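You operate a simulated robot arm through the tools that you are given. There is no shell and no other tool.

The job below is to be done with a simulated robot arm. You get a single attempt, and the scene is never put back.

TASK
Close the coolant cart down: pump off, both pot valves shut, both gauges vented to zero.

Only the result counts: the job must be done as asked and must still hold three seconds after the hand-in. Knocking over, shifting, dropping, spilling or breaking anything else fails it.

THE ROBOT
A 7-joint arm with a three-finger gripper, fixed in place. Base frame: the origin is on the floor under the middle of its stand, x ahead of it, y to its left, z up. Readings come in m, degrees, newtons and seconds.
It reaches about 0.977 m from its shoulder. Its first joint turns from -166.0 to 166.0 degrees. Payload 2.69 kg.
Tool frame: the origin (TCP) lies between the finger pads and is the grasp point; the fingertips stand 0.029 m ahead of it; z points along the fingers, y is the line along which they close. The gripper opens to 0.12 m; its body begins 0.078 m behind the TCP.
Orientation is told as [roll, pitch, yaw] about the base's x, y, z axes, in that order, counted from this pose: with the fingers straight down and closing along the base's y, the tool's x points along the base's -x, its y along +y and its z along -z.

THE INTERFACE
- The arm moves only by the tool jog_arm. Its argument "motion" is a list of rows, each a list of 7 numbers: the shift along the base's x, y, z in units of 25 mm (1.0 is 25 mm), then the turn, a rotation vector about the base's x, y, z in units of 4 degrees (1.0 is 4 degrees), then the closure, from 0 (fully open) to 1 (shut). In form: [[tx, ty, tz, rx, ry, rz, claw], ...]. A call has 1 to 20 rows; each row shifts and turns the commanded pose from where the row before left it. A call with a number of a shift or a turn outside -1 to 1 is refused whole. Each row takes 0.2 s and may step no farther than 0.05 m and 8.6 degrees from the row before; otherwise, or with a gripper value out of range, the whole call is refused. Where a pose cannot be reached the arm comes as near as it can. A force on the tool above 40 N (or 10 N above the force at the start of the call, whichever is more), or a blocked arm, ends the call early, and 0.2 s more pass. Each finger travels about 0.1362 m/s and halts on what it meets, pressing with about 22 N; the grip force reading is that of the motor and also rises with nothing between the fingers. The clock runs only during rows and for 0.2 s after the last one: add rows that do not move to give the fingers time. It gives the time, the measured TCP pose, the force on the tool (base axes), the opening and the grip force at its end, in the units of the frame above (readings bear some noise), with the torque about the TCP (base axes, N m) and any sound that the robot's microphone picked up.
- Cameras (640 x 400 px; columns grow to the right, rows downward): "scene" is fixed at [0.2189, -0.649, 1.4895]; the picture's right is [0.76, -0.65, 0.00], its down [-0.63, -0.75, -0.21] and it looks along [0.13, 0.16, -0.98] (base axes); focal length 214 px, centre (320, 200). "wrist" rides on the gripper at [0.063, 0, -0.104] in the tool frame; the picture's right is [0.00, 1.00, 0.00], its down [-0.83, 0.00, -0.56] and it looks along [-0.56, 0.00, 0.83] (tool axes); focal length 275 px, centre (320, 200). There is no depth. A picture from a camera that has moved, and an enlarged one, comes with that camera's place and axes in the base frame and with its lens.
- camera(camera): a new picture of that camera. It takes no simulated time.
- slide_trunk(by): moves the trunk up (or, below 0, down) by that many m; the arm rides with it, the base frame stays. It gives what a move gives, with no picture.
- zoom(camera, box): a new picture of the part [left, top, right, bottom] of that camera's present view, enlarged. It takes no simulated time.
- sign_off(): hands the job in; it is judged then, once.

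Nothing tells you positions but the pictures and the camera data. Unless the task says otherwise, let go and move clear before handing in.

The tools are called as a command line: name --pt "numbers of a row" for each row, then --argument value for the rest, lists and objects as JSON in quotes. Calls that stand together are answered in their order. jog_arm: Moves the arm, as the interface text tells. Its arguments: {"type":"object","properties":{"motion":{"type":"array"}},"required":["motion"]} The other tools are called the same way: slide_trunk (by) moves the trunk up or down; camera (camera) takes a picture; zoom (camera, box) takes an enlarged picture of a part of a camera's view; sign_off () hands the job in.

At the start:

```text
time_s: 0.0
position: [0.2871, -0.4075, 1.1351]
tcp_rot: [0.1, 0.0, 0.0]
ft_force: [-1.1, -0.2, -1.1]
wrist_torque: [-0.02, -0.02, -0.04]
opening: 0.12
finger_force: 0.1
trunk travel left (down, up): [-0.325, 0.261]
```

scene: 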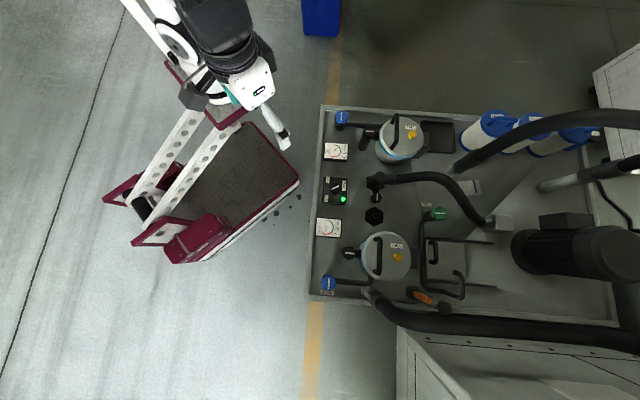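
wrist: 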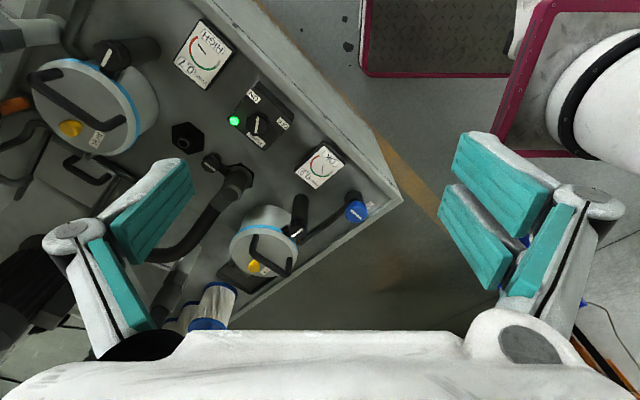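

I see a coolant cart with two filter pots, two gauges, a pump switch with a green lamp, black valve knobs on the pots, and blue vent knobs at the cart's corners. I'll zoom in on the parts before moving.

zoom --camera "scene" --box '[310, 100, 410, 162]'

zoom --camera "scene" --box '[310, 160, 410, 222]'

zoom --camera "scene" --box '[310, 215, 450, 303]'

zoom --camera "scene" --box '[400, 100, 640, 250]'

zoom --camera "wrist" --box '[140, 0, 400, 162]'

zoom --camera "wrist" --box '[180, 140, 400, 300]'

zoom --camera "wrist" --box '[0, 0, 220, 160]'

```text
6.40 times, centred on (360, 131) of scene
camera zoom: at [0.2189, -0.649, 1.4895], right [0.76, -0.65, 0.0], down [-0.63, -0.75, -0.21], along [0.13, 0.16, -0.98], focal length 1373 px, centre (64, 642)
```

zoom: 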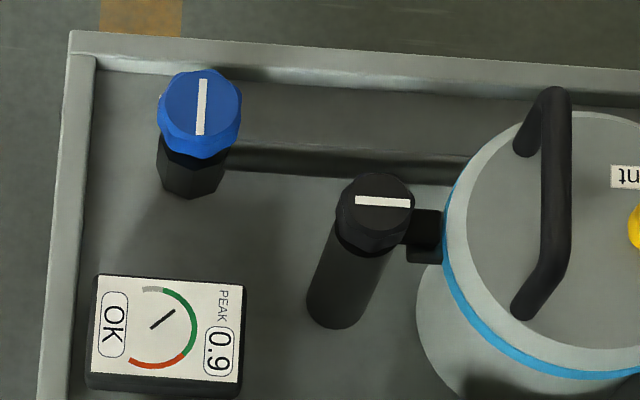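

```text
6.40 times, centred on (360, 191) of scene
camera zoom: at [0.2189, -0.649, 1.4895], right [0.76, -0.65, 0.0], down [-0.63, -0.75, -0.21], along [0.13, 0.16, -0.98], focal length 1373 px, centre (64, 258)
```

zoom: 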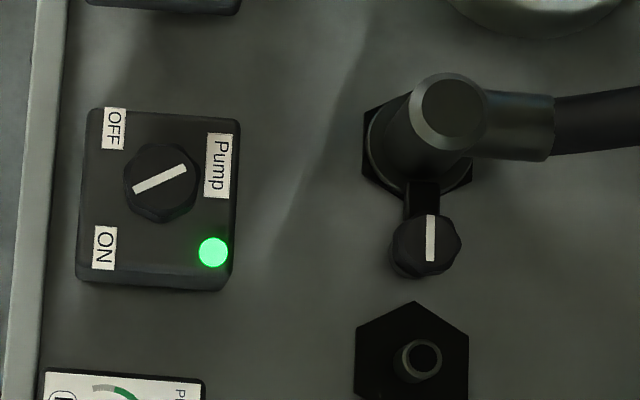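

```text
4.55 times, centred on (380, 259) of scene
camera zoom: at [0.2189, -0.649, 1.4895], right [0.76, -0.65, 0.0], down [-0.63, -0.75, -0.21], along [0.13, 0.16, -0.98], focal length 975 px, centre (47, -68)
```

zoom: 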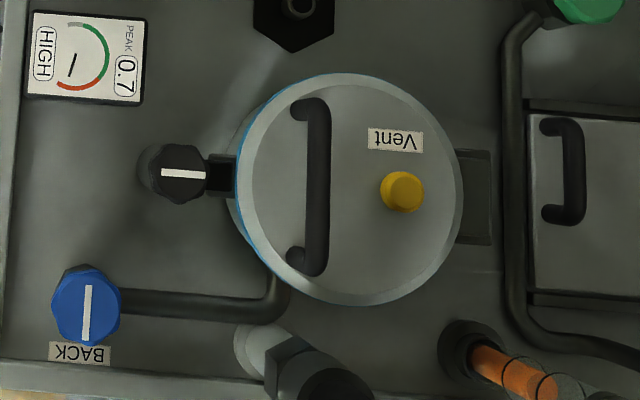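

```text
2.67 times, centred on (520, 175) of scene
camera zoom: at [0.2189, -0.649, 1.4895], right [0.76, -0.65, 0.0], down [-0.63, -0.75, -0.21], along [0.13, 0.16, -0.98], focal length 572 px, centre (-213, 267)
```

zoom: 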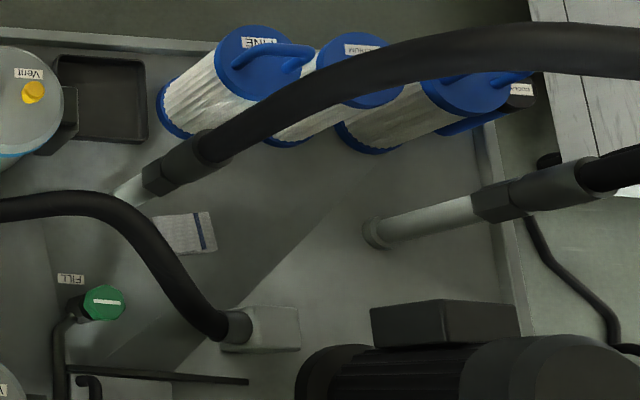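

```text
2.46 times, centred on (270, 81) of wrist
camera zoom: at [0.2238, -0.4072, 1.2421], right [0.0, 1.0, 0.0], down [0.83, 0.0, 0.56], along [0.56, 0.0, -0.83], focal length 678 px, centre (443, 493)
```

zoom: 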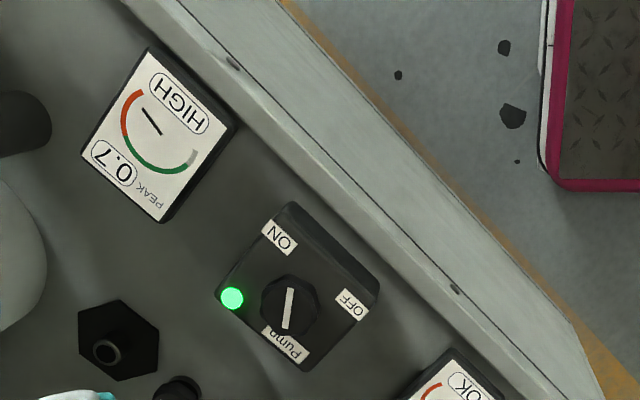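

```text
2.50 times, centred on (290, 220) of wrist
camera zoom: at [0.2238, -0.4072, 1.2421], right [0.0, 1.0, 0.0], down [0.83, 0.0, 0.56], along [0.56, 0.0, -0.83], focal length 688 px, centre (395, 150)
```

zoom: 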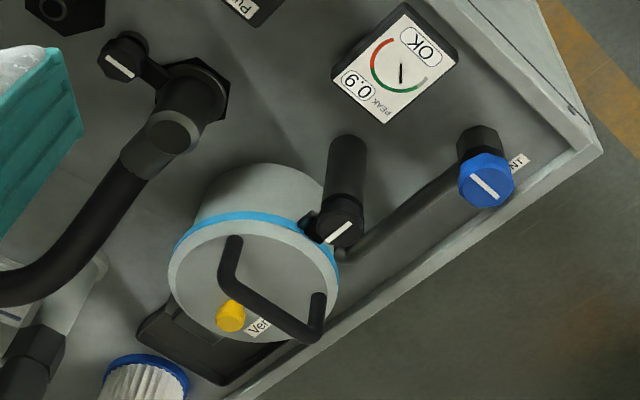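

```text
2.50 times, centred on (110, 80) of wrist
camera zoom: at [0.2238, -0.4072, 1.2421], right [0.0, 1.0, 0.0], down [0.83, 0.0, 0.56], along [0.56, 0.0, -0.83], focal length 688 px, centre (845, 500)
```

zoom: 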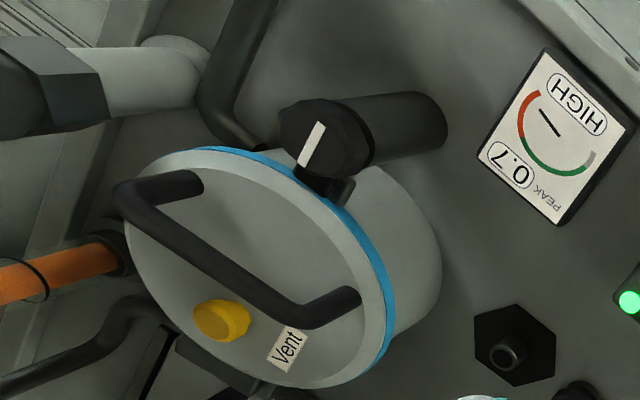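

The front row of the cart carries the pump selector, currently at ON with its lamp green, plus two gauges, two blue knobs and two black knobs beside the pots. I need to read the labels before deciding which knobs are the pot valves, so I'm zooming further.

zoom --camera "wrist" --box '[320, 180, 390, 224]'

zoom --camera "wrist" --box '[230, 190, 330, 290]'

zoom --camera "wrist" --box '[80, 20, 180, 82]'

zoom --camera "scene" --box '[310, 270, 360, 302]'

zoom --camera "scene" --box '[355, 110, 435, 160]'

zoom --camera "scene" --box '[400, 190, 480, 240]'

zoom --camera "scene" --box '[360, 230, 480, 310]'

```text
9.09 times, centred on (355, 202) of wrist
camera zoom: at [0.2238, -0.4072, 1.2421], right [0.0, 1.0, 0.0], down [0.83, 0.0, 0.56], along [0.56, 0.0, -0.83], focal length 2502 px, centre (2, 182)
```

zoom: 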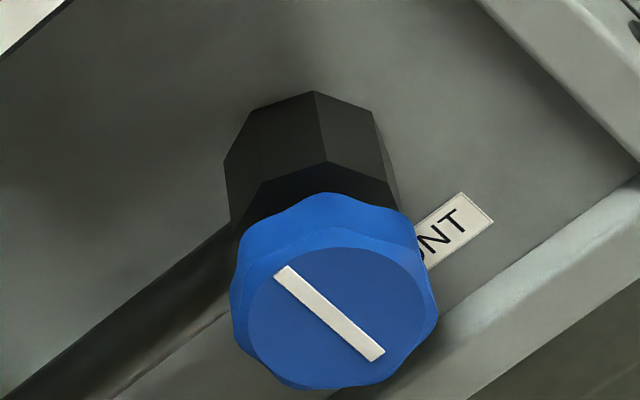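

```text
4.00 times, centred on (280, 240) of wrist
camera zoom: at [0.2238, -0.4072, 1.2421], right [0.0, 1.0, 0.0], down [0.83, 0.0, 0.56], along [0.56, 0.0, -0.83], focal length 1101 px, centre (480, 40)
```

zoom: 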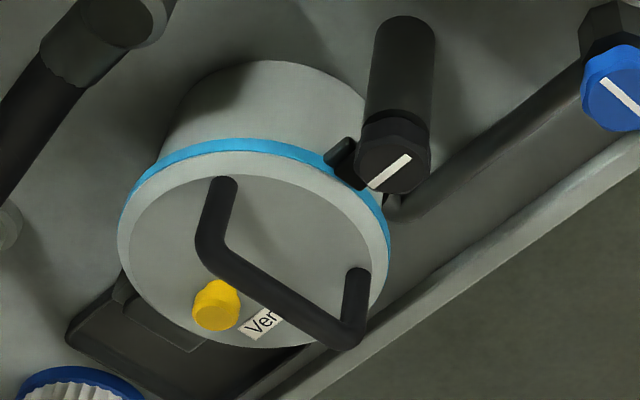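

```text
6.40 times, centred on (130, 51) of wrist
camera zoom: at [0.2238, -0.4072, 1.2421], right [0.0, 1.0, 0.0], down [0.83, 0.0, 0.56], along [0.56, 0.0, -0.83], focal length 1762 px, centre (1536, 1154)
```

zoom: 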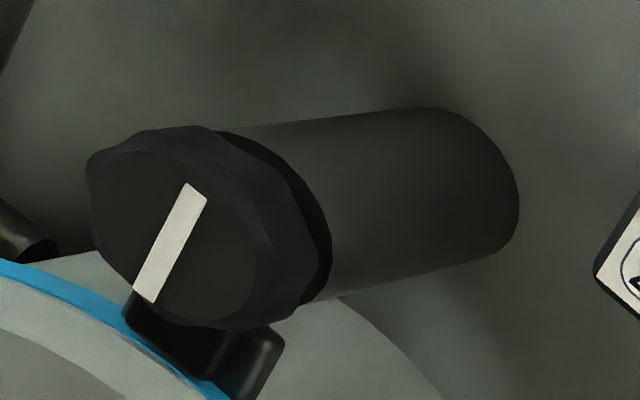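

```text
12.50 times, centred on (335, 286) of scene
camera zoom: at [0.2189, -0.649, 1.4895], right [0.76, -0.65, 0.0], down [-0.63, -0.75, -0.21], along [0.13, 0.16, -0.98], focal length 2681 px, centre (132, -875)
```

zoom: 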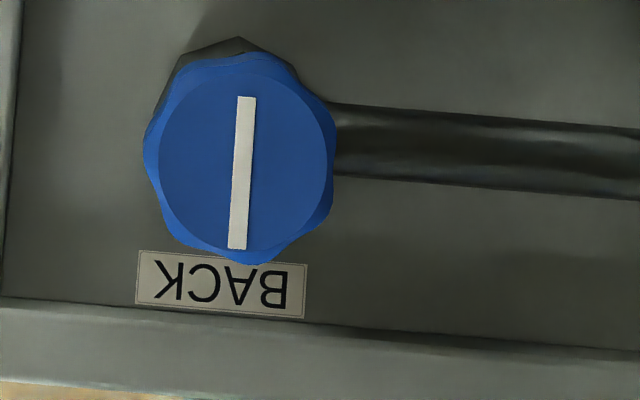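

```text
8.00 times, centred on (395, 135) of scene
camera zoom: at [0.2189, -0.649, 1.4895], right [0.76, -0.65, 0.0], down [-0.63, -0.75, -0.21], along [0.13, 0.16, -0.98], focal length 1716 px, centre (-280, 720)
```

zoom: 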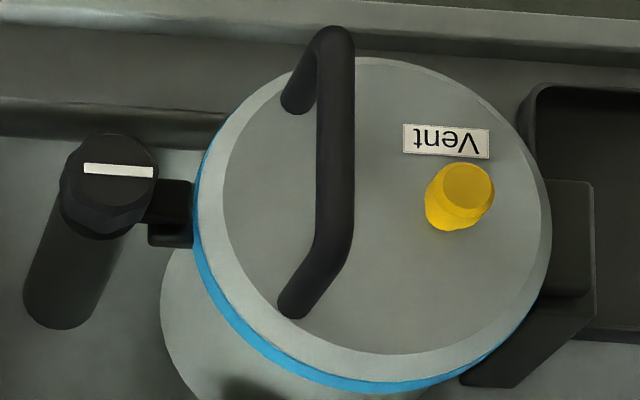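

```text
8.00 times, centred on (440, 215) of scene
camera zoom: at [0.2189, -0.649, 1.4895], right [0.76, -0.65, 0.0], down [-0.63, -0.75, -0.21], along [0.13, 0.16, -0.98], focal length 1716 px, centre (-640, 80)
```

zoom: 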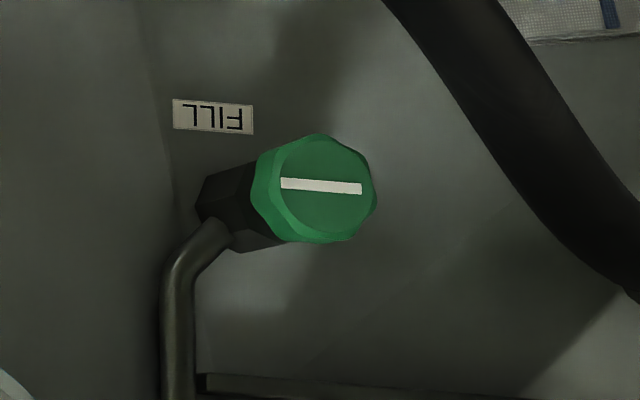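

```text
5.00 times, centred on (420, 270) of scene
camera zoom: at [0.2189, -0.649, 1.4895], right [0.76, -0.65, 0.0], down [-0.63, -0.75, -0.21], along [0.13, 0.16, -0.98], focal length 1072 px, centre (-180, -150)
```

zoom: 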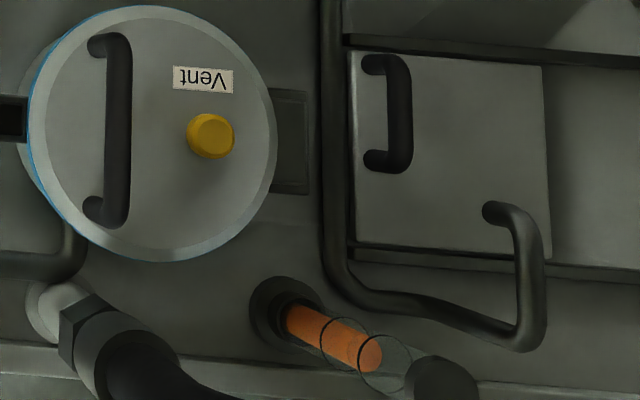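

The labels show the blue knobs are the FRONT and BACK pot valves. The black knobs on posts look like lid clamps, so I'll leave those alone, and each lid carries a yellow "Vent". I place the pump selector near (0.396, -0.526, 0.725) and will start by moving above it for a closer look.

jog_arm --pt "0.363 -0.395 -0.83 0 0 0 0" --pt "0.363 -0.395 -0.83 0 0 0 0" --pt "0.363 -0.395 -0.83 0 0 0 0" --pt "0.363 -0.395 -0.83 0 0 0 0" --pt "0.363 -0.395 -0.83 0 0 0 0" --pt "0.363 -0.395 -0.83 0 0 0 0" --pt "0.363 -0.395 -0.83 0 0 0 0" --pt "0.363 -0.395 -0.83 0 0 0 0" --pt "0.363 -0.395 -0.83 0 0 0 0" --pt "0.363 -0.395 -0.83 0 0 0 0" --pt "0.363 -0.395 -0.83 0 0 0 0" --pt "0.363 -0.395 -0.83 0 0 0 0"

camera --camera "wrist"

camera --camera "scene"

```text
time_s: 2.6
position: [0.396, -0.5258, 0.8865]
tcp_rot: [0.0, 0.1, 0.1]
ft_force: [-0.2, -0.2, 0.0]
wrist_torque: [-0.01, -0.04, 0.0]
opening: 0.1198
finger_force: 0.1
trunk travel left (down, up): [-0.325, 0.261]
```

```text
taken
camera wrist: at [0.3331, -0.5259, 0.9932], right [0.0, 1.0, 0.0], down [0.83, 0.0, 0.56], along [0.56, 0.0, -0.83], focal length 275 px, centre (320, 200)
```

wrist: 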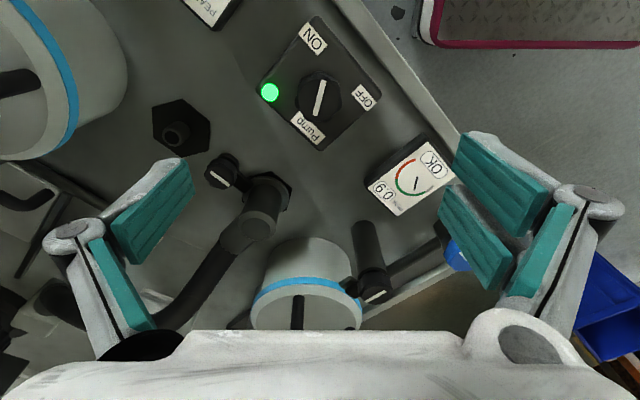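

```text
taken
```

scene: 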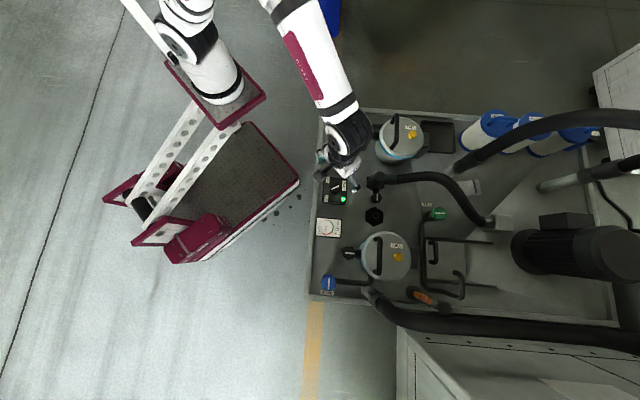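

The selector sits almost directly under the hand, with one finger on the left and two on the right of the wrist view. I'm zooming in on the selector to get its height, pointer angle and surroundings before gripping.

zoom --camera "wrist" --box '[240, 0, 400, 160]'

zoom --camera "scene" --box '[310, 120, 390, 240]'

zoom --camera "wrist" --box '[340, 120, 500, 310]'

```text
2.50 times, centred on (320, 80) of wrist
camera zoom: at [0.3331, -0.5259, 0.9932], right [0.0, 1.0, 0.0], down [0.83, 0.0, 0.56], along [0.56, 0.0, -0.83], focal length 688 px, centre (320, 500)
```

zoom: 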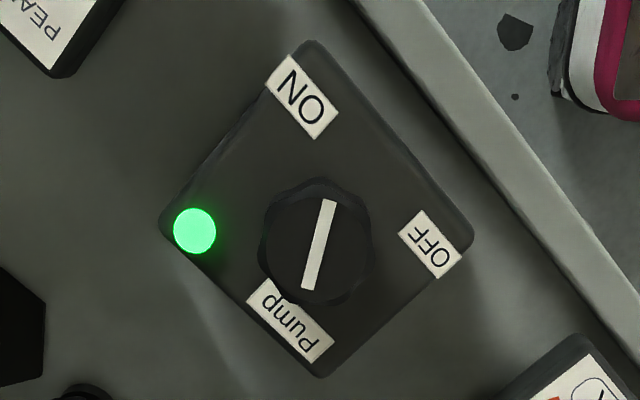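

```text
3.33 times, centred on (350, 180) of scene
camera zoom: at [0.2189, -0.649, 1.4895], right [0.76, -0.65, 0.0], down [-0.63, -0.75, -0.21], along [0.13, 0.16, -0.98], focal length 715 px, centre (220, 267)
```

zoom: 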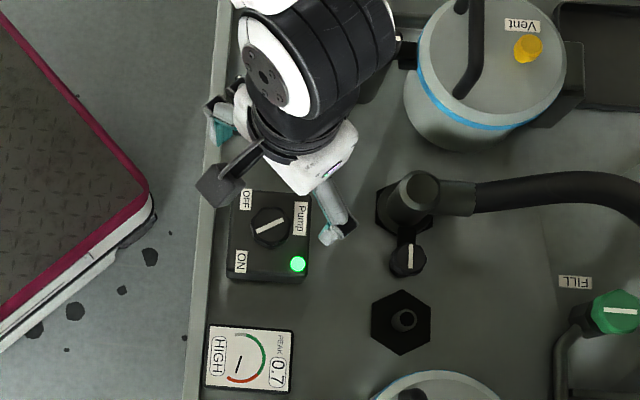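

```text
2.11 times, centred on (420, 215) of wrist
camera zoom: at [0.3331, -0.5259, 0.9932], right [0.0, 1.0, 0.0], down [0.83, 0.0, 0.56], along [0.56, 0.0, -0.83], focal length 580 px, centre (110, 168)
```

zoom: 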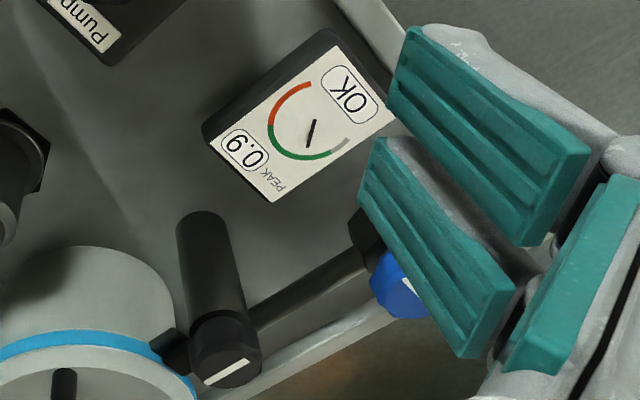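

The pointer sits about 30° off the cart axis on the ON side, so it needs roughly 60° clockwise from above to reach OFF. The box top is near z 0.71 and the knob top near 0.725. I'll pre-rotate +28°, half close the fingers, and lower for a check.

jog_arm --pt "0 0 -0.5 0 0 1 0.2" --pt "0 0 -0.5 0 0 1 0.4" --pt "0 0 -0.5 0 0 1 0.45" --pt "0 0 -0.5 0 0 1 0.45" --pt "0 0 -0.5 0 0 1 0.45" --pt "0 0 -0.5 0 0 1 0.45" --pt "0 0 -0.5 0 0 1 0.45" --pt "0 0 0 0 0 0 0.45"

camera --camera "wrist"

zoom --camera "scene" --box '[300, 100, 400, 240]'

```text
time_s: 4.4
position: [0.3954, -0.5245, 0.7989]
tcp_rot: [-0.1, 0.0, 28.0]
ft_force: [0.2, -0.1, -0.2]
wrist_torque: [-0.03, 0.0, -0.02]
opening: 0.0661
finger_force: 0.1
trunk travel left (down, up): [-0.325, 0.261]
```

```text
taken
camera wrist: at [0.3405, -0.5558, 0.9048], right [-0.47, 0.88, 0.0], down [0.73, 0.39, 0.56], along [0.49, 0.26, -0.83], focal length 275 px, centre (320, 200)
```

wrist: 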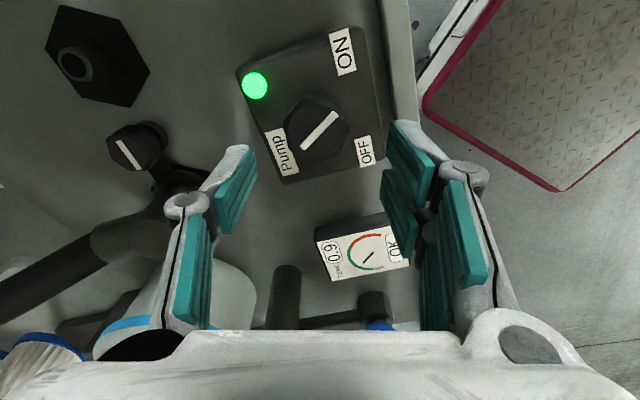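

```text
2.86 times, centred on (350, 170) of scene
camera zoom: at [0.2189, -0.649, 1.4895], right [0.76, -0.65, 0.0], down [-0.63, -0.75, -0.21], along [0.13, 0.16, -0.98], focal length 613 px, centre (234, 286)
```

zoom: 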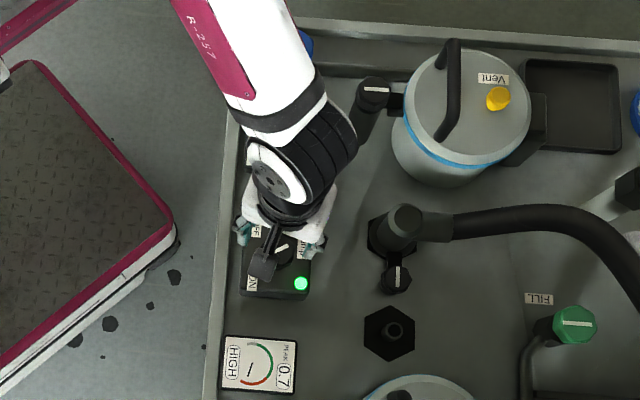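

The knob is centred between the fingers, needing only a 1 to 3 mm correction. I'll lower until the fingertips are just above the box top.

jog_arm --pt "0.04 -0.09 -0.5 0 0 0 0.45" --pt "0 0 -0.5 0 0 0 0.45" --pt "0 0 -0.5 0 0 0 0.45" --pt "0 0 -0.4 0 0 0 0.45" --pt "0 0 -0.2 0 0 0 0.45" --pt "0 0 -0.1 0 0 0 0.45"

camera --camera "wrist"

zoom --camera "scene" --box '[320, 160, 370, 220]'

```text
time_s: 5.8
position: [0.3973, -0.5273, 0.7442]
tcp_rot: [-0.1, 0.0, 28.1]
ft_force: [0.3, -0.6, -0.4]
wrist_torque: [-0.01, 0.01, -0.01]
opening: 0.066
finger_force: 0.0
trunk travel left (down, up): [-0.325, 0.261]
```

```text
taken
camera wrist: at [0.3415, -0.5577, 0.8502], right [-0.47, 0.88, 0.0], down [0.73, 0.39, 0.56], along [0.49, 0.26, -0.83], focal length 275 px, centre (320, 200)
```

wrist: 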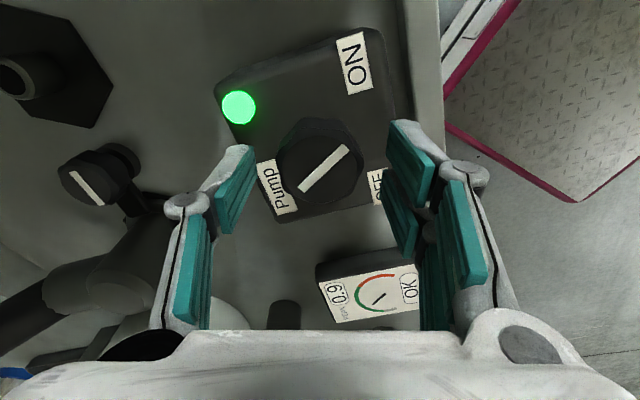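

```text
6.67 times, centred on (345, 190) of scene
camera zoom: at [0.2189, -0.649, 1.4895], right [0.76, -0.65, 0.0], down [-0.63, -0.75, -0.21], along [0.13, 0.16, -0.98], focal length 1430 px, centre (153, 267)
```

zoom: 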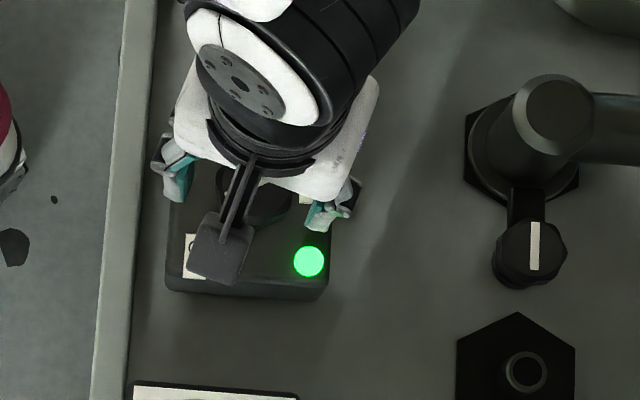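

The fingertips straddle the knob with no contact yet. I'll ease down a few more millimetres to feel for the box top.

jog_arm --pt "-0.03 0 -0.08 0 0 0 0.45" --pt "0 0 -0.06 0 0 0 0.45"

zoom --camera "wrist" --box '[220, 80, 440, 240]'

```text
time_s: 6.4
position: [0.397, -0.5271, 0.7414]
tcp_rot: [0.0, -0.1, 28.0]
ft_force: [0.1, 0.7, -0.7]
wrist_torque: [0.02, 0.02, 0.0]
opening: 0.0658
finger_force: 0.1
trunk travel left (down, up): [-0.325, 0.261]
```

```text
2.50 times, centred on (330, 160) of wrist
camera zoom: at [0.341, -0.5575, 0.8467], right [-0.47, 0.88, 0.0], down [0.73, 0.39, 0.56], along [0.49, 0.26, -0.83], focal length 688 px, centre (295, 300)
```

zoom: 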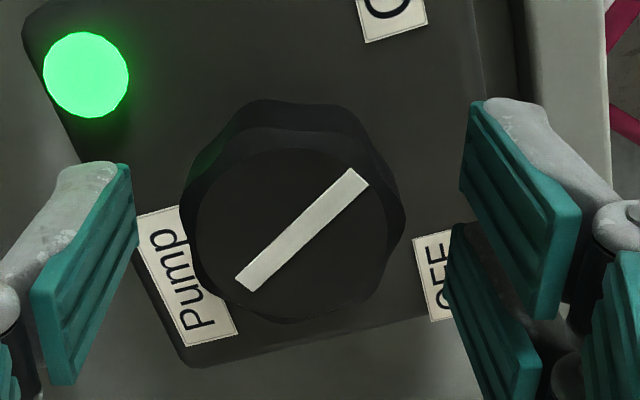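

There's still no contact and the hand is well centred on the knob. I'll go down 2 mm more, close on the knob, and let the grip settle.

jog_arm --pt "0 0 -0.08 0 0 0 0.45" --pt "0 0 0 0 0 0 0.6" --pt "0 0 0 0 0 0 0.75" --pt "0 0 0 0 0 0 0.9" --pt "0 0 0 0 0 0 1.0" --pt "0 0 0 0 0 0 1.0"

zoom --camera "wrist" --box '[220, 80, 440, 240]'

```text
time_s: 7.8
position: [0.3972, -0.5275, 0.7395]
tcp_rot: [-0.1, 0.0, 28.0]
ft_force: [3.4, -4.7, -1.6]
wrist_torque: [-0.4, 0.07, -0.08]
opening: 0.0433
finger_force: 45.4
trunk travel left (down, up): [-0.325, 0.261]
```

```text
2.50 times, centred on (330, 160) of wrist
camera zoom: at [0.3412, -0.558, 0.8448], right [-0.47, 0.88, 0.0], down [0.73, 0.39, 0.56], along [0.49, 0.26, -0.83], focal length 688 px, centre (295, 300)
```

zoom: 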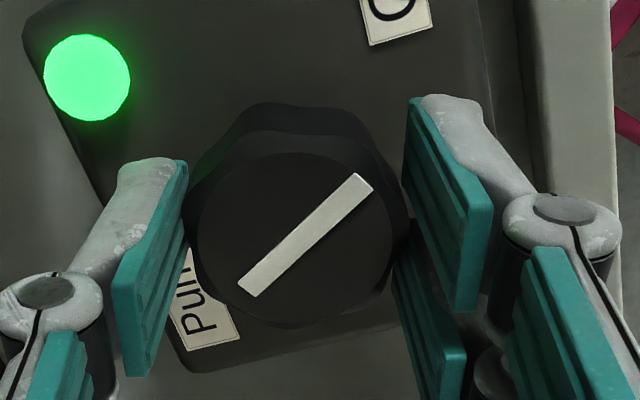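

The fingers are gripping the knob at 43 mm. Next I'll turn it clockwise seen from above, toward OFF, and watch the torque and lamp.

jog_arm --pt "0 0 0 0 0 -1 1" --pt "0 0 0 0 0 -1 1" --pt "0 0 0 0 0 -1 1" --pt "0 0 0 0 0 -1 1" --pt "0 0 0 0 0 -1 1" --pt "0 0 0 0 0 -1 1"

camera --camera "wrist"

```text
time_s: 9.2
position: [0.3973, -0.5276, 0.7385]
tcp_rot: [0.0, -0.1, 4.1]
ft_force: [6.0, 2.1, 11.5]
wrist_torque: [0.3, -0.18, 0.04]
opening: 0.0434
finger_force: 45.1
trunk travel left (down, up): [-0.325, 0.261]
```

```text
taken
camera wrist: at [0.3336, -0.5319, 0.8447], right [-0.07, 1.0, 0.0], down [0.83, 0.06, 0.56], along [0.55, 0.04, -0.83], focal length 275 px, centre (320, 200)
```

wrist: 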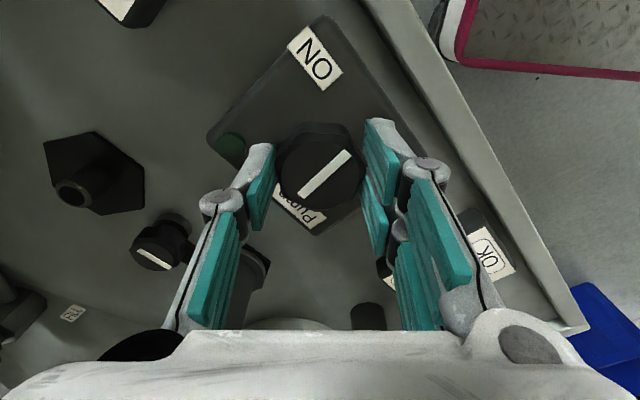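

The lamp has gone dark after 24°, but the pointer isn't at OFF yet. I'll keep turning in smaller batches until it points at OFF or I feel a stop.

jog_arm --pt "0 0 0.04 0 0 -1 1" --pt "0 0 0 0 0 -1 1" --pt "0 0 0 0 0 -1 1" --pt "0 0 0 0 0 -1 1" --pt "0 0 0 0 0 -1 1"

camera --camera "wrist"

```text
time_s: 10.4
position: [0.3969, -0.5259, 0.7382]
tcp_rot: [0.2, 0.1, -16.1]
ft_force: [4.6, 14.1, -4.0]
wrist_torque: [0.09, -0.93, 0.0]
opening: 0.0432
finger_force: 45.1
trunk travel left (down, up): [-0.325, 0.261]
```

```text
taken
camera wrist: at [0.3359, -0.5097, 0.8448], right [0.27, 0.96, 0.0], down [0.8, -0.23, 0.55], along [0.53, -0.15, -0.83], focal length 275 px, centre (320, 200)
```

wrist: 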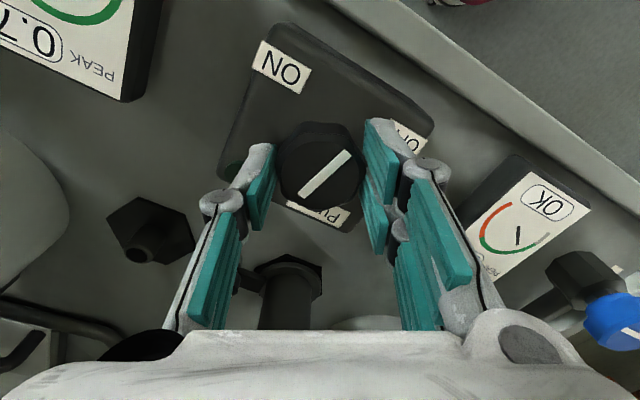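

The pointer has followed the hand 44° so far and side force is growing slightly. I'll do 16° more with a check.

jog_arm --pt "0 -0.04 0 0 0 -1 1" --pt "0 0 0 0 0 -1 1" --pt "0 0 0 0 0 -1 1" --pt "0 0 0 0 0 -1 1"

camera --camera "wrist"

```text
time_s: 11.4
position: [0.3958, -0.5259, 0.7389]
tcp_rot: [0.3, 0.2, -32.0]
ft_force: [6.2, 29.0, -1.8]
wrist_torque: [0.25, -0.94, 0.88]
opening: 0.0433
finger_force: 45.5
trunk travel left (down, up): [-0.325, 0.261]
```

```text
taken
camera wrist: at [0.3432, -0.4935, 0.845], right [0.52, 0.85, 0.01], down [0.71, -0.44, 0.55], along [0.47, -0.29, -0.83], focal length 275 px, centre (320, 200)
```

wrist: 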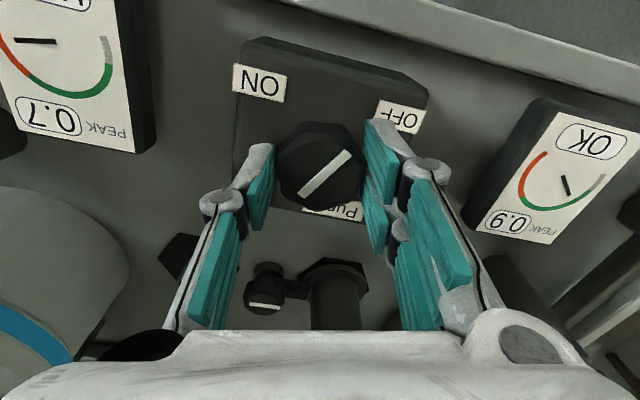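

The torque reading jumped to about 0.9 N·m after 60° and the pointer has swung to the OFF side, so that's the stop. I'll release, lift and check the lamp and pointer.

jog_arm --pt "0 0 0 0 0 0 0.8" --pt "0 0 0 0 0 0 0.6" --pt "0 0 0 0 0 0 0.42" --pt "0 0 0 0 0 0 0.42" --pt "0 0 0.5 0 0 0 0.42" --pt "0 0 1 0 0 0 0.42" --pt "0 0 1 0 0 0 0.42" --pt "0 0 1 0 0 0 0.42"

camera --camera "wrist"

camera --camera "scene"

```text
time_s: 13.2
position: [0.3967, -0.528, 0.8279]
tcp_rot: [-0.1, -0.1, -31.9]
ft_force: [-0.8, -0.1, 0.4]
wrist_torque: [-0.01, 0.01, 0.0]
opening: 0.0695
finger_force: 0.0
trunk travel left (down, up): [-0.325, 0.261]
```

```text
taken
camera wrist: at [0.3428, -0.4959, 0.9343], right [0.53, 0.85, 0.0], down [0.71, -0.44, 0.56], along [0.47, -0.29, -0.83], focal length 275 px, centre (320, 200)
```

wrist: 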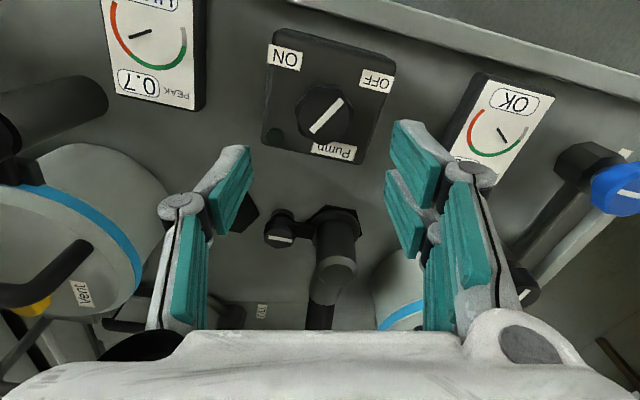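

```text
taken
```

scene: 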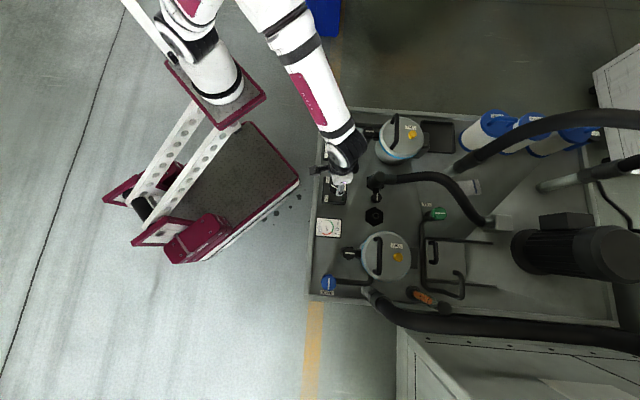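

The pump reads OFF and the lamp is out. I'm checking the gauges now.

zoom --camera "wrist" --box '[90, 0, 410, 200]'

zoom --camera "wrist" --box '[440, 60, 640, 240]'

zoom --camera "scene" --box '[310, 210, 410, 302]'

```text
2.00 times, centred on (250, 100) of wrist
camera zoom: at [0.3428, -0.4959, 0.9343], right [0.53, 0.85, 0.0], down [0.71, -0.44, 0.56], along [0.47, -0.29, -0.83], focal length 551 px, centre (460, 400)
```

zoom: 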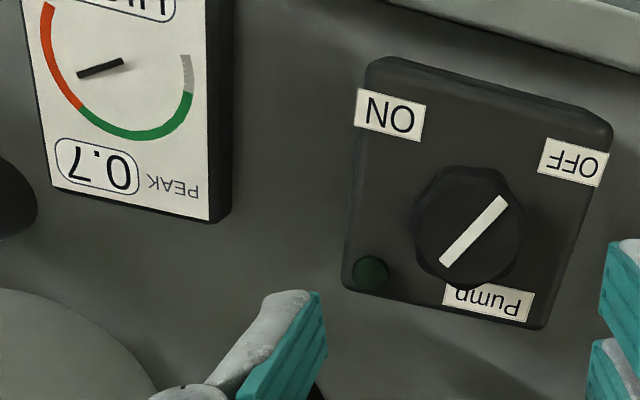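

```text
2.22 times, centred on (540, 150) of wrist
camera zoom: at [0.3428, -0.4959, 0.9343], right [0.53, 0.85, 0.0], down [0.71, -0.44, 0.56], along [0.47, -0.29, -0.83], focal length 612 px, centre (-169, 311)
```

zoom: 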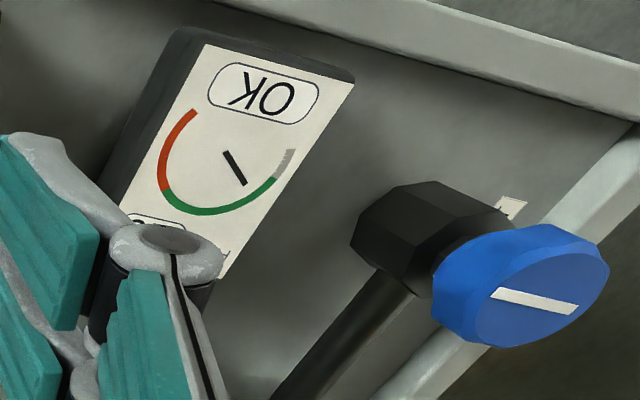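

```text
4.35 times, centred on (360, 256) of scene
camera zoom: at [0.2189, -0.649, 1.4895], right [0.76, -0.65, 0.0], down [-0.63, -0.75, -0.21], along [0.13, 0.16, -0.98], focal length 932 px, centre (146, -44)
```

zoom: 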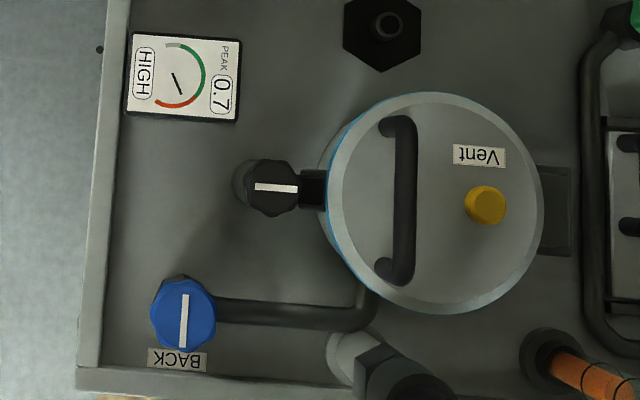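

The pump is off, and the HIGH gauge needle is already easing down. Next is the FRONT pot valve, a blue knob near (0.619, -0.316, 0.708). I'll travel along the front edge at safe height, pre-rotating to +48° so I have room to turn clockwise.

jog_arm --pt "0.444 0.425 0 0 0 1 0.42" --pt "0.444 0.425 0 0 0 1 0.42" --pt "0.444 0.425 0 0 0 1 0.42" --pt "0.444 0.425 0 0 0 1 0.42" --pt "0.444 0.425 0 0 0 1 0.42" --pt "0.444 0.425 0 0 0 1 0.42" --pt "0.444 0.425 0 0 0 1 0.42" --pt "0.444 0.425 0 0 0 1 0.42" --pt "0.444 0.425 0 0 0 1 0.42" --pt "0.444 0.425 0 0 0 1 0.42" --pt "0.444 0.425 0 0 0 1 0.42" --pt "0.444 0.425 0 0 0 1 0.42" --pt "0.444 0.425 0 0 0 1 0.42" --pt "0.444 0.425 0 0 0 1 0.42" --pt "0.444 0.425 0 0 0 1 0.42" --pt "0.444 0.425 0 0 0 1 0.42" --pt "0.444 0.425 0 0 0 1 0.42" --pt "0.444 0.425 0 0 0 1 0.42" --pt "0.444 0.425 0 0 0 1 0.42" --pt "0.444 0.425 0 0 0 1 0.42"

camera --camera "wrist"

camera --camera "scene"

```text
time_s: 17.4
position: [0.6198, -0.3166, 0.8264]
tcp_rot: [-0.1, 0.0, 48.1]
ft_force: [0.2, 0.7, 0.5]
wrist_torque: [-0.01, 0.02, -0.02]
opening: 0.0696
finger_force: 0.1
trunk travel left (down, up): [-0.325, 0.261]
```

```text
taken
camera wrist: at [0.5766, -0.3636, 0.9327], right [-0.75, 0.66, 0.0], down [0.55, 0.62, 0.56], along [0.37, 0.42, -0.83], focal length 275 px, centre (320, 200)
```

wrist: 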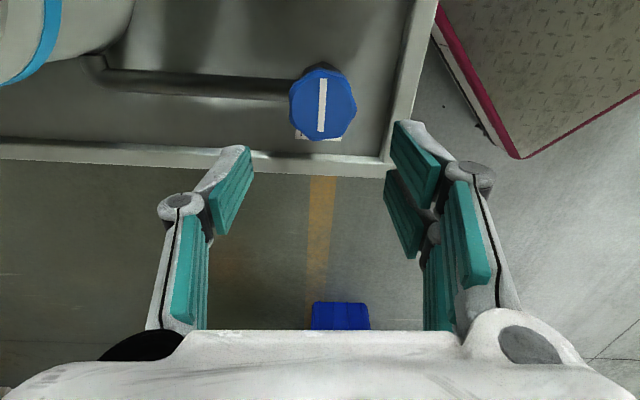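

```text
taken
```

scene: 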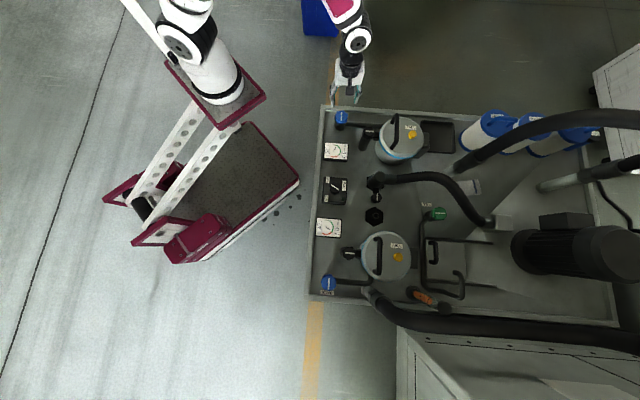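

The FRONT knob is about 5 mm from directly below the hand. I'm zooming in to refine its centre and height and to check the gauges.

zoom --camera "wrist" --box '[260, 50, 400, 150]'

zoom --camera "scene" --box '[310, 100, 410, 170]'

zoom --camera "scene" --box '[305, 170, 405, 240]'

```text
4.00 times, centred on (330, 100) of wrist
camera zoom: at [0.5766, -0.3636, 0.9327], right [-0.75, 0.66, 0.0], down [0.55, 0.62, 0.56], along [0.37, 0.42, -0.83], focal length 1101 px, centre (280, 600)
```

zoom: 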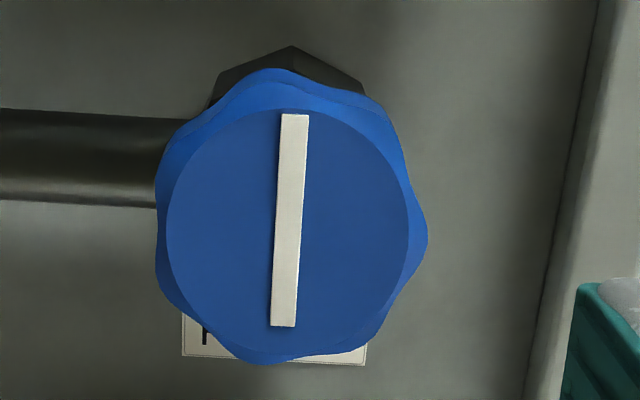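

```text
5.71 times, centred on (360, 135) of scene
camera zoom: at [0.2189, -0.649, 1.4895], right [0.76, -0.65, 0.0], down [-0.63, -0.75, -0.21], along [0.13, 0.16, -0.98], focal length 1226 px, centre (91, 571)
```

zoom: 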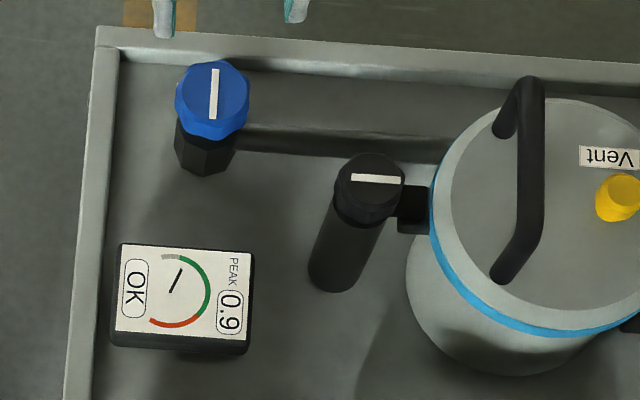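

```text
5.71 times, centred on (355, 205) of scene
camera zoom: at [0.2189, -0.649, 1.4895], right [0.76, -0.65, 0.0], down [-0.63, -0.75, -0.21], along [0.13, 0.16, -0.98], focal length 1226 px, centre (120, 171)
```

zoom: 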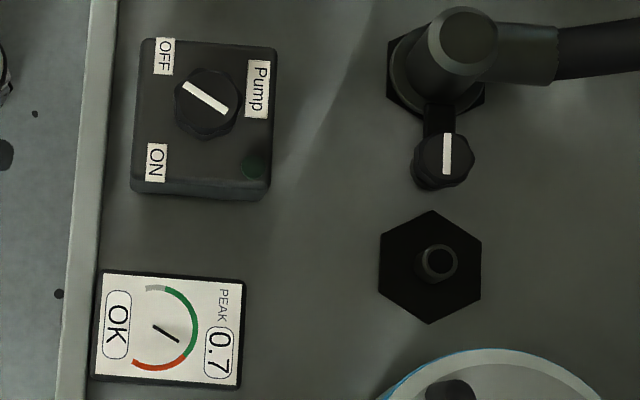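

I put the FRONT knob at about (0.614, -0.3185) with its top near z 0.713. The needles are dropping with the pump off, so the valves are probably still open. I'll lower onto the knob, staying above the pipe.

jog_arm --pt "-0.23 -0.08 -0.5 0 0 0 0.42" --pt "0 0 -0.75 0 0 0 0.42" --pt "0 0 -0.75 0 0 0 0.42" --pt "0 0 -0.75 0 0 0 0.42" --pt "0 0 -0.75 0 0 0 0.42" --pt "0 0 -0.4 0 0 0 0.42" --pt "0 0 -0.2 0 0 0 0.42"

camera --camera "wrist"

zoom --camera "scene" --box '[310, 80, 390, 160]'

```text
time_s: 19.0
position: [0.6137, -0.3191, 0.724]
tcp_rot: [0.0, 0.0, 47.9]
ft_force: [0.2, 0.2, 0.5]
wrist_torque: [-0.02, 0.01, 0.01]
opening: 0.0696
finger_force: 0.1
trunk travel left (down, up): [-0.325, 0.261]
```

```text
taken
camera wrist: at [0.5706, -0.3666, 0.83], right [-0.75, 0.67, 0.0], down [0.55, 0.62, 0.56], along [0.37, 0.41, -0.83], focal length 275 px, centre (320, 200)
```

wrist: 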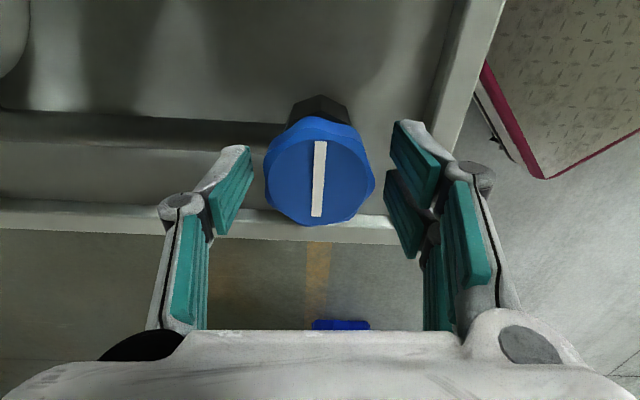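

```text
5.00 times, centred on (350, 120) of scene
camera zoom: at [0.2189, -0.649, 1.4895], right [0.76, -0.65, 0.0], down [-0.63, -0.75, -0.21], along [0.13, 0.16, -0.98], focal length 1072 px, centre (170, 600)
```

zoom: 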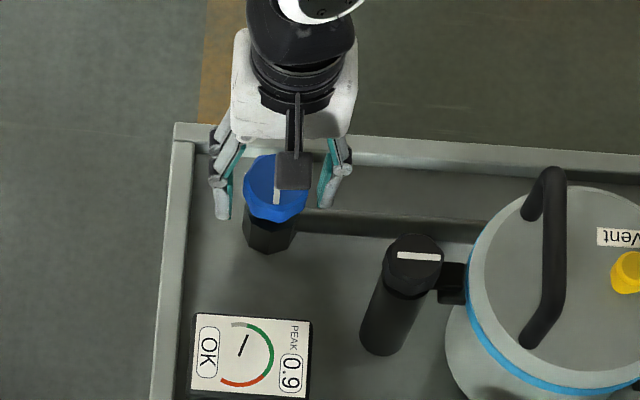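

The knob is centred between the fingers. I'll drop 3 mm, close, and start turning clockwise from above.

jog_arm --pt "0 0 -0.14 0 0 0 0.42" --pt "0 0 0 0 0 0 0.55" --pt "0 0 0 0 0 0 0.7" --pt "0 0 0 0 0 0 0.85" --pt "0 0 0 0 0 0 1.0" --pt "0 0 0 0 0 0 1.0"

zoom --camera "wrist" --box '[200, 60, 440, 240]'

```text
time_s: 20.4
position: [0.6139, -0.3205, 0.7214]
tcp_rot: [0.0, 0.0, 47.9]
ft_force: [5.9, -6.3, -0.1]
wrist_torque: [-0.09, -0.2, -0.02]
opening: 0.0509
finger_force: 45.0
trunk travel left (down, up): [-0.325, 0.261]
```

```text
2.22 times, centred on (320, 150) of wrist
camera zoom: at [0.5711, -0.3671, 0.8268], right [-0.75, 0.67, 0.0], down [0.55, 0.62, 0.56], along [0.37, 0.41, -0.83], focal length 612 px, centre (320, 311)
```

zoom: 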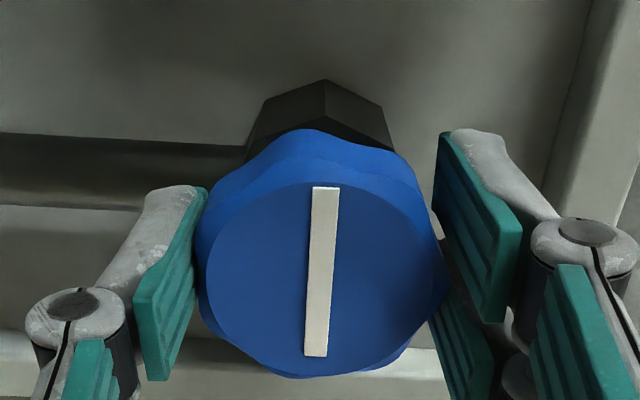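

The grip is solid at 51 mm. I'll turn 12° clockwise as a test and watch the torque for an immediate stop.

jog_arm --pt "0 0 0 0 0 -1 1" --pt "0 0 0 0 0 -1 1" --pt "0 0 0 0 0 -1 1"

zoom --camera "wrist" --box '[200, 60, 440, 240]'

```text
time_s: 21.2
position: [0.6121, -0.3191, 0.7222]
tcp_rot: [-0.1, 0.0, 35.9]
ft_force: [9.6, -9.5, 2.3]
wrist_torque: [-0.24, 0.17, -0.05]
opening: 0.0511
finger_force: 44.6
trunk travel left (down, up): [-0.325, 0.261]
```

```text
2.22 times, centred on (320, 150) of wrist
camera zoom: at [0.5619, -0.3568, 0.8268], right [-0.59, 0.81, 0.0], down [0.67, 0.49, 0.56], along [0.45, 0.33, -0.83], focal length 612 px, centre (320, 311)
```

zoom: 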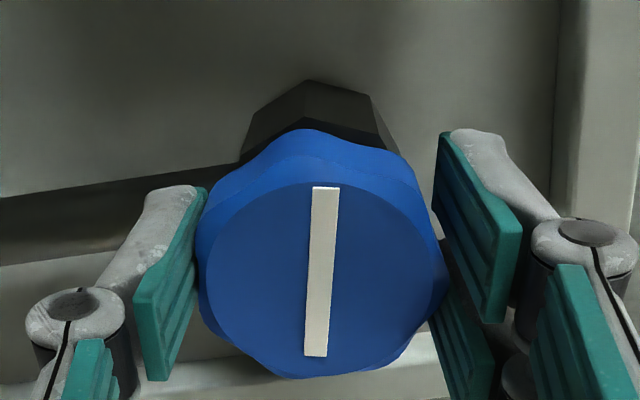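

The knob turned freely with the hand, so there's no stop yet in the clockwise direction. I'll continue with larger batches, watching torque.

jog_arm --pt "0 0 0 0 0 -1 1" --pt "0 0 0 0 0 -1 1" --pt "0 0 0 0 0 -1 1" --pt "0 0 0 0 0 -1 1" --pt "0 0 0 0 0 -1 1" --pt "0 0 0 0 0 -1 1" --pt "0 0 0 0 0 -1 1" --pt "0 0 0 0 0 -1 1" --pt "0 0 0 0 0 -1 1" --pt "0 0 0 0 0 -1 1"

zoom --camera "wrist" --box '[200, 60, 440, 240]'

zoom --camera "scene" --box '[310, 80, 390, 240]'

```text
time_s: 23.4
position: [0.6122, -0.3174, 0.7207]
tcp_rot: [0.0, 0.0, -4.1]
ft_force: [6.1, 0.1, 12.8]
wrist_torque: [0.32, 0.04, -0.01]
opening: 0.0508
finger_force: 45.4
trunk travel left (down, up): [-0.325, 0.261]
```

```text
2.22 times, centred on (320, 150) of wrist
camera zoom: at [0.5496, -0.3141, 0.8268], right [0.07, 1.0, 0.0], down [0.83, -0.06, 0.56], along [0.55, -0.04, -0.83], focal length 612 px, centre (320, 311)
```

zoom: 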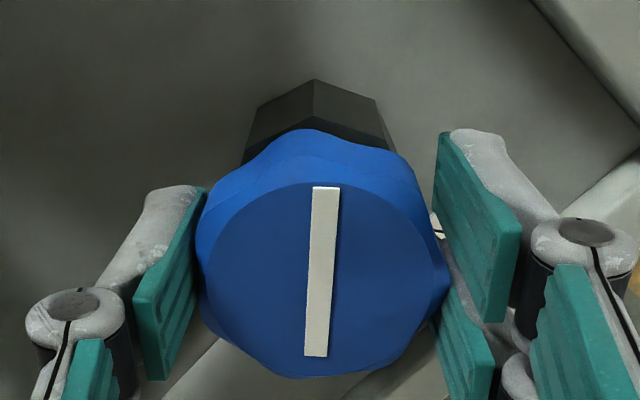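

```text
2.50 times, centred on (350, 160) of scene
camera zoom: at [0.2189, -0.649, 1.4895], right [0.76, -0.65, 0.0], down [-0.63, -0.75, -0.21], along [0.13, 0.16, -0.98], focal length 536 px, centre (245, 300)
```

zoom: 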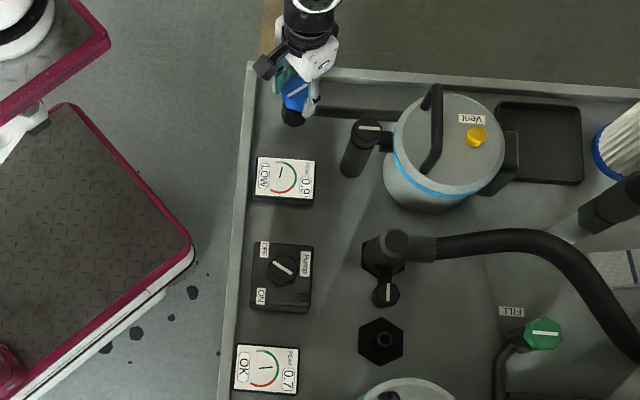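

The knob has turned 52° and still moves freely; the front gauge now reads LOW. I'll continue another 40° toward a quarter turn.

jog_arm --pt "0 0 0.03 0 0 -1 1" --pt "0 0 0 0 0 -1 1" --pt "0 0 0 0 0 -1 1" --pt "0 0 0 0 0 -1 1" --pt "0 0 0 0 0 -1 1" --pt "0 0 0 0 0 -1 1" --pt "0 0 0 0 0 -1 1" --pt "0 0 0 0 0 -1 1"

zoom --camera "wrist" --box '[200, 60, 440, 240]'

```text
time_s: 25.2
position: [0.6132, -0.3169, 0.721]
tcp_rot: [0.2, 0.2, -36.1]
ft_force: [11.4, 17.8, -13.9]
wrist_torque: [0.48, 0.02, 0.06]
opening: 0.0509
finger_force: 45.0
trunk travel left (down, up): [-0.325, 0.261]
```

```text
2.22 times, centred on (320, 150) of wrist
camera zoom: at [0.5621, -0.2805, 0.827], right [0.58, 0.81, 0.0], down [0.68, -0.49, 0.55], along [0.45, -0.32, -0.83], focal length 612 px, centre (320, 311)
```

zoom: 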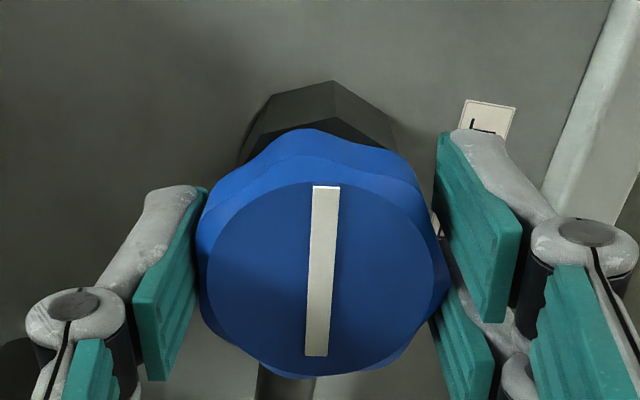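

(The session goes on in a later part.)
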